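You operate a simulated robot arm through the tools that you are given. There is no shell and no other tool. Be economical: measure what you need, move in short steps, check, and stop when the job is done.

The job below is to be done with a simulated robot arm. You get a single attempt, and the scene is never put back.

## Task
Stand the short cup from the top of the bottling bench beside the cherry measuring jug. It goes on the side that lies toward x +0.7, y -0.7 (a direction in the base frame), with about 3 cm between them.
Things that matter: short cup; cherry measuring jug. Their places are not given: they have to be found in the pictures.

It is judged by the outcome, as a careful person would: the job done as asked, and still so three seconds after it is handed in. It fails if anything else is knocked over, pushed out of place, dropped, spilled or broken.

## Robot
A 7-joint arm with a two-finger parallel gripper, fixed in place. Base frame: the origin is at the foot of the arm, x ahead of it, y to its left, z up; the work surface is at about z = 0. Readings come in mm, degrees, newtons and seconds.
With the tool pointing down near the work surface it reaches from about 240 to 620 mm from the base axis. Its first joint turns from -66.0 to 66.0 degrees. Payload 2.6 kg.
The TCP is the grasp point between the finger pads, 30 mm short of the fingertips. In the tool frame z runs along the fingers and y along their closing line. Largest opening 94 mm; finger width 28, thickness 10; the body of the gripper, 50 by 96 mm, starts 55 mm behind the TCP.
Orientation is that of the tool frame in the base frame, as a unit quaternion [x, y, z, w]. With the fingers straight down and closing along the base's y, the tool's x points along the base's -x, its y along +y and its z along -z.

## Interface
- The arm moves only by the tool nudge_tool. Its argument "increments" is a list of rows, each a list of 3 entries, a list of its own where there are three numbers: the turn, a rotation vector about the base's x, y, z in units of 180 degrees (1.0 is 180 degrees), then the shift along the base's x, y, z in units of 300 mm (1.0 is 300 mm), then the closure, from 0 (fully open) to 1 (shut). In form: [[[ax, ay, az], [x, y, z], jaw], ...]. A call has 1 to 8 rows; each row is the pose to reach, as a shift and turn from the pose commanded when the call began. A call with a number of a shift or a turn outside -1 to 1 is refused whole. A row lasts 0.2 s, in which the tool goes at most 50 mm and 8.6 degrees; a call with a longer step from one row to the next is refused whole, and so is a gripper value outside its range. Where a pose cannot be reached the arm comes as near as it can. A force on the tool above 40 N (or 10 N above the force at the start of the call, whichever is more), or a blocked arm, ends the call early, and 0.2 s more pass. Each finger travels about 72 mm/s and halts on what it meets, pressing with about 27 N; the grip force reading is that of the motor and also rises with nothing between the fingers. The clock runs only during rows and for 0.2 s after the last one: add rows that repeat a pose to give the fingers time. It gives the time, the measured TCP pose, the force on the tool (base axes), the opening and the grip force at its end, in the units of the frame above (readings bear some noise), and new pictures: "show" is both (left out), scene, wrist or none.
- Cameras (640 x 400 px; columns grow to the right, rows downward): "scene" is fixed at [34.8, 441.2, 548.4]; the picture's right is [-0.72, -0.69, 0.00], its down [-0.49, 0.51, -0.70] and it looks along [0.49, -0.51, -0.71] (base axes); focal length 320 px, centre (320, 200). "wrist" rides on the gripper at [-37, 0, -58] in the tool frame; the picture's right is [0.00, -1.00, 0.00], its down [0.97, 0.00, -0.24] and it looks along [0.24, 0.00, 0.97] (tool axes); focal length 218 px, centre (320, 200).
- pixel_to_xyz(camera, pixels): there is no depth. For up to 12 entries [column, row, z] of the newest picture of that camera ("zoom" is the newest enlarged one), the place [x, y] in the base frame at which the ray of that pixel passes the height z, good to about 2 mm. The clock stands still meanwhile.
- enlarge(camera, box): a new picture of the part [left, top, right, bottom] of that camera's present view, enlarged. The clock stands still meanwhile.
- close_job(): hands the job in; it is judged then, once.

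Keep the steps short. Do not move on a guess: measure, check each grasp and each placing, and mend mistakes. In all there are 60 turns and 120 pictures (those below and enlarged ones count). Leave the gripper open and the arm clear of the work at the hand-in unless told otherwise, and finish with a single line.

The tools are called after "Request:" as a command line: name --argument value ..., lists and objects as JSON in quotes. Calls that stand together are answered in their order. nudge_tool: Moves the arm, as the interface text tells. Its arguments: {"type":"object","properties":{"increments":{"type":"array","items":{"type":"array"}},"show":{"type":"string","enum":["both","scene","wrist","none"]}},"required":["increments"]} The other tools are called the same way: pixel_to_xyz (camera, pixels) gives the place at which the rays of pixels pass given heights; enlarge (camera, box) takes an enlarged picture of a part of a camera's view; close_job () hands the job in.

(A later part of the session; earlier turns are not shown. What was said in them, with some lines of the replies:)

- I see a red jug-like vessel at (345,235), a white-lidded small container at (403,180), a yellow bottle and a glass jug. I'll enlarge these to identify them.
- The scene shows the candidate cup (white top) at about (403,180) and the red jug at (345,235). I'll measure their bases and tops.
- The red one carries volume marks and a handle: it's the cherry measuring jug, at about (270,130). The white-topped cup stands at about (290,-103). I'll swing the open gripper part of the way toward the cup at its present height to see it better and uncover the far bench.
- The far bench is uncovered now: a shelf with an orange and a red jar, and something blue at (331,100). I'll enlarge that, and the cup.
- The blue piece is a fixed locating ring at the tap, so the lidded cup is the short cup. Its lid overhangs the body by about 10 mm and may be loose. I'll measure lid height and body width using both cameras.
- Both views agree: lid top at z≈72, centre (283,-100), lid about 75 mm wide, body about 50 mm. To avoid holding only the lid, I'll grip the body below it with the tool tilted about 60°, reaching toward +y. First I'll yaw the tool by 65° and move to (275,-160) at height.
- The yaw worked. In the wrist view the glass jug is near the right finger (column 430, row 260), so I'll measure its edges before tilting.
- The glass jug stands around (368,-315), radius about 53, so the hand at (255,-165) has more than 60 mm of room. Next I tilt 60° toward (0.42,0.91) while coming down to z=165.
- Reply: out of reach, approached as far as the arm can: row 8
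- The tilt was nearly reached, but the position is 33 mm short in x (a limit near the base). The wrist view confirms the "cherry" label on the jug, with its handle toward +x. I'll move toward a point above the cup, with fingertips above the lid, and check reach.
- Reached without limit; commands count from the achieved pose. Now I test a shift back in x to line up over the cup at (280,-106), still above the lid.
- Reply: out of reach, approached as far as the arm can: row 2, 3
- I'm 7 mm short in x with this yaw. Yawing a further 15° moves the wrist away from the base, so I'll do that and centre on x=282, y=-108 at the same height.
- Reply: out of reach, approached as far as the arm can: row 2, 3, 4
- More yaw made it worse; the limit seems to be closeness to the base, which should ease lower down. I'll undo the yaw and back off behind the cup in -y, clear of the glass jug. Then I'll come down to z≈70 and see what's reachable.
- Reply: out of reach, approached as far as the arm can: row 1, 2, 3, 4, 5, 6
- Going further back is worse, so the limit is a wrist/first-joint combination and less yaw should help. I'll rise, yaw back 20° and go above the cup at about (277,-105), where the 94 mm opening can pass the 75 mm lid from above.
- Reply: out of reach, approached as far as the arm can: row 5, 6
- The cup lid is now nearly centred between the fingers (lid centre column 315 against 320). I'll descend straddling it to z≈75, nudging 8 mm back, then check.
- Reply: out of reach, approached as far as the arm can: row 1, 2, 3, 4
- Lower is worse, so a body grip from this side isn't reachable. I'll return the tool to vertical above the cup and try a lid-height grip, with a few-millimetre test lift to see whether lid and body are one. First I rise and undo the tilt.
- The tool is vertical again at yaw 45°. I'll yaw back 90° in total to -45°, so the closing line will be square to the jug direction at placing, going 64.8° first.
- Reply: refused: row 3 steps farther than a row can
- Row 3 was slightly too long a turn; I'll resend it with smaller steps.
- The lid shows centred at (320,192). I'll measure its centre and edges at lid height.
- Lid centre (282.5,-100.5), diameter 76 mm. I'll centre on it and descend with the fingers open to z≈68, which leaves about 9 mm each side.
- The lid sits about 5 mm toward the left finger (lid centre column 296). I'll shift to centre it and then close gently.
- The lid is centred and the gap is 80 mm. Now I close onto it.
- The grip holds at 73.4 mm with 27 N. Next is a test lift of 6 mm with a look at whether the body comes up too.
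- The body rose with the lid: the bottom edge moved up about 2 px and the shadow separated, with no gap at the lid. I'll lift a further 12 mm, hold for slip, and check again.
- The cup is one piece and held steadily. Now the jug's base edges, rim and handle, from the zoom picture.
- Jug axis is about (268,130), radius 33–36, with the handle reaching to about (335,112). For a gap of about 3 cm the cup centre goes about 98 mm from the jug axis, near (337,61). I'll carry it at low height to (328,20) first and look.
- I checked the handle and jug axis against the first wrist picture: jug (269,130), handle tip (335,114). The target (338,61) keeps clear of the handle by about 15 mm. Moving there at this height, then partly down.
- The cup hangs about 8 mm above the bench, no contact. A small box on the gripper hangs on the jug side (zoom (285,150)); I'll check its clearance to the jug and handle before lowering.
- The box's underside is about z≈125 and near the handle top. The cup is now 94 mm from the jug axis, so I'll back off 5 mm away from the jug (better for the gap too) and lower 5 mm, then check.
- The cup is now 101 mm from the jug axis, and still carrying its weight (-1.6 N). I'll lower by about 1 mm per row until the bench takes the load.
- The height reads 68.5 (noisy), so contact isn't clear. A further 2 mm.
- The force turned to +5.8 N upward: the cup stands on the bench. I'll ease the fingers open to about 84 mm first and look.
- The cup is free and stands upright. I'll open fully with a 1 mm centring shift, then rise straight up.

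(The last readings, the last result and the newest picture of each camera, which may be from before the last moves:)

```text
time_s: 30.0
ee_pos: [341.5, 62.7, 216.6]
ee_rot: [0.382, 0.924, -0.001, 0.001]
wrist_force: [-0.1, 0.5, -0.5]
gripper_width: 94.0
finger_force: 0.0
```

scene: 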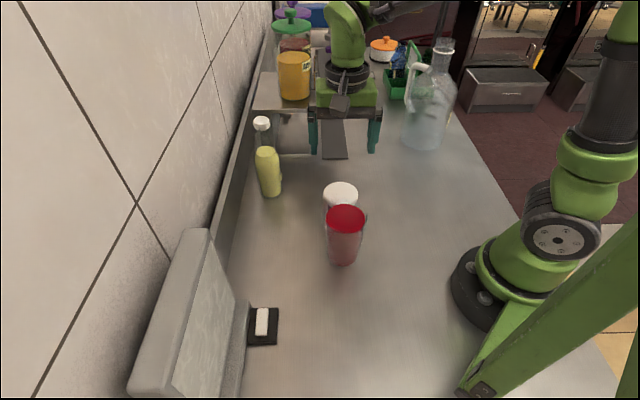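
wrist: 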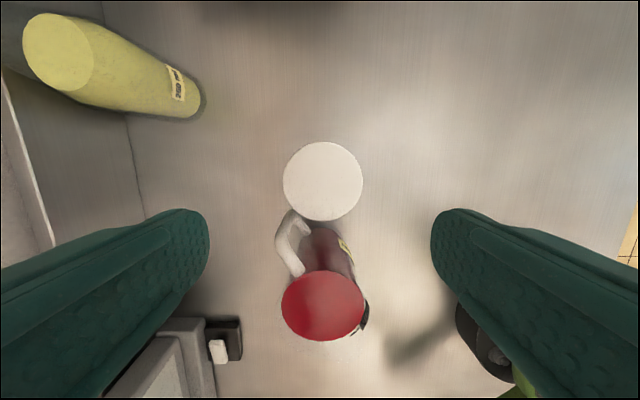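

The cup stands upright beside the jug, and the jug is unmoved. I'll measure both centres and the edges facing each other.

Request:
pixel_to_xyz --camera "wrist" --pixels '[[323, 181, 72], [322, 221, 72], [323, 306, 110], [323, 306, 120], [282, 306, 112], [365, 306, 112], [327, 232, 5], [276, 235, 80], [295, 212, 40]]'

Request:
enlarge --camera "wrist" --box '[250, 130, 400, 350]'

Request:
pixel_to_xyz --camera "scene" --pixels '[[340.5, 193, 72], [345.5, 218, 112]]'

```text
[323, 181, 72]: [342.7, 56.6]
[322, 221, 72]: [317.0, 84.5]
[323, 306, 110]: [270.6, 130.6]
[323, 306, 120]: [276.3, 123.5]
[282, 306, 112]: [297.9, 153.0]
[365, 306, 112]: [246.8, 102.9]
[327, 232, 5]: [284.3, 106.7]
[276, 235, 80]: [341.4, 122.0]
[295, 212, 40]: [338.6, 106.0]
```

```text
1.82 times, centred on (325, 240) of wrist
```

zoom: 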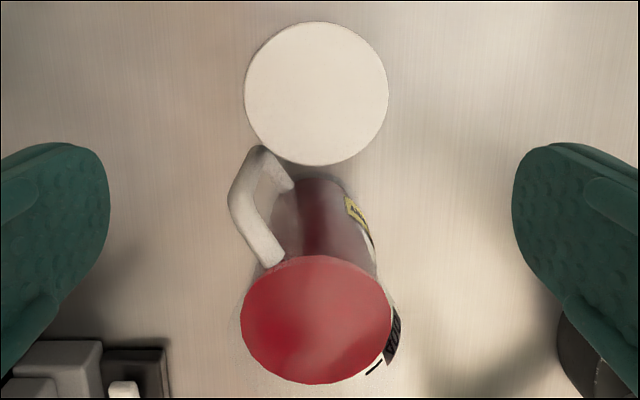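

```text
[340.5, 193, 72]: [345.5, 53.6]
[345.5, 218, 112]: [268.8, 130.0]
```

Cup centre (343,56), jug axis (269,130): the direction is (0.7,-0.7) as asked, with about 30 mm between the lid edge and the jug rim. I'll move the arm aside, upward and toward -y, before handing in.

Request:
nudge_tool --increments '[[[0, 0, 0], [0.02, -0.06, 0.06], 0], [[0, 0, 0], [0.05, -0.17, 0.1], 0], [[0, 0, 0], [0.08, -0.3, 0.12], 0], [[0, 0, 0], [0.08, -0.3, 0.12], 0]]' --show "scene"

```text
time_s: 31.0
ee_pos: [367.0, -27.4, 255.7]
ee_rot: [0.384, 0.923, -0.002, 0.0]
wrist_force: [-1.0, 0.2, -0.2]
gripper_width: 94.0
finger_force: 0.1
```

scene: 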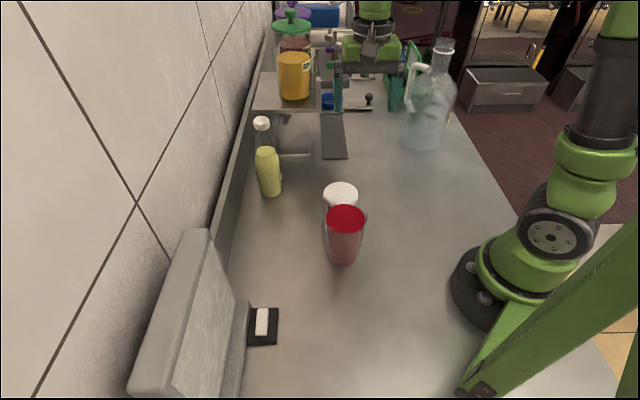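

Everything is in place, the arm is clear and the gripper is open; handing in.

Request:
close_job

```text
The job is handed in.
```

The short cup stands upright beside the cherry measuring jug on the (+0.7, -0.7) side, with about 3 cm between its lid edge and the jug's rim; nothing else moved.
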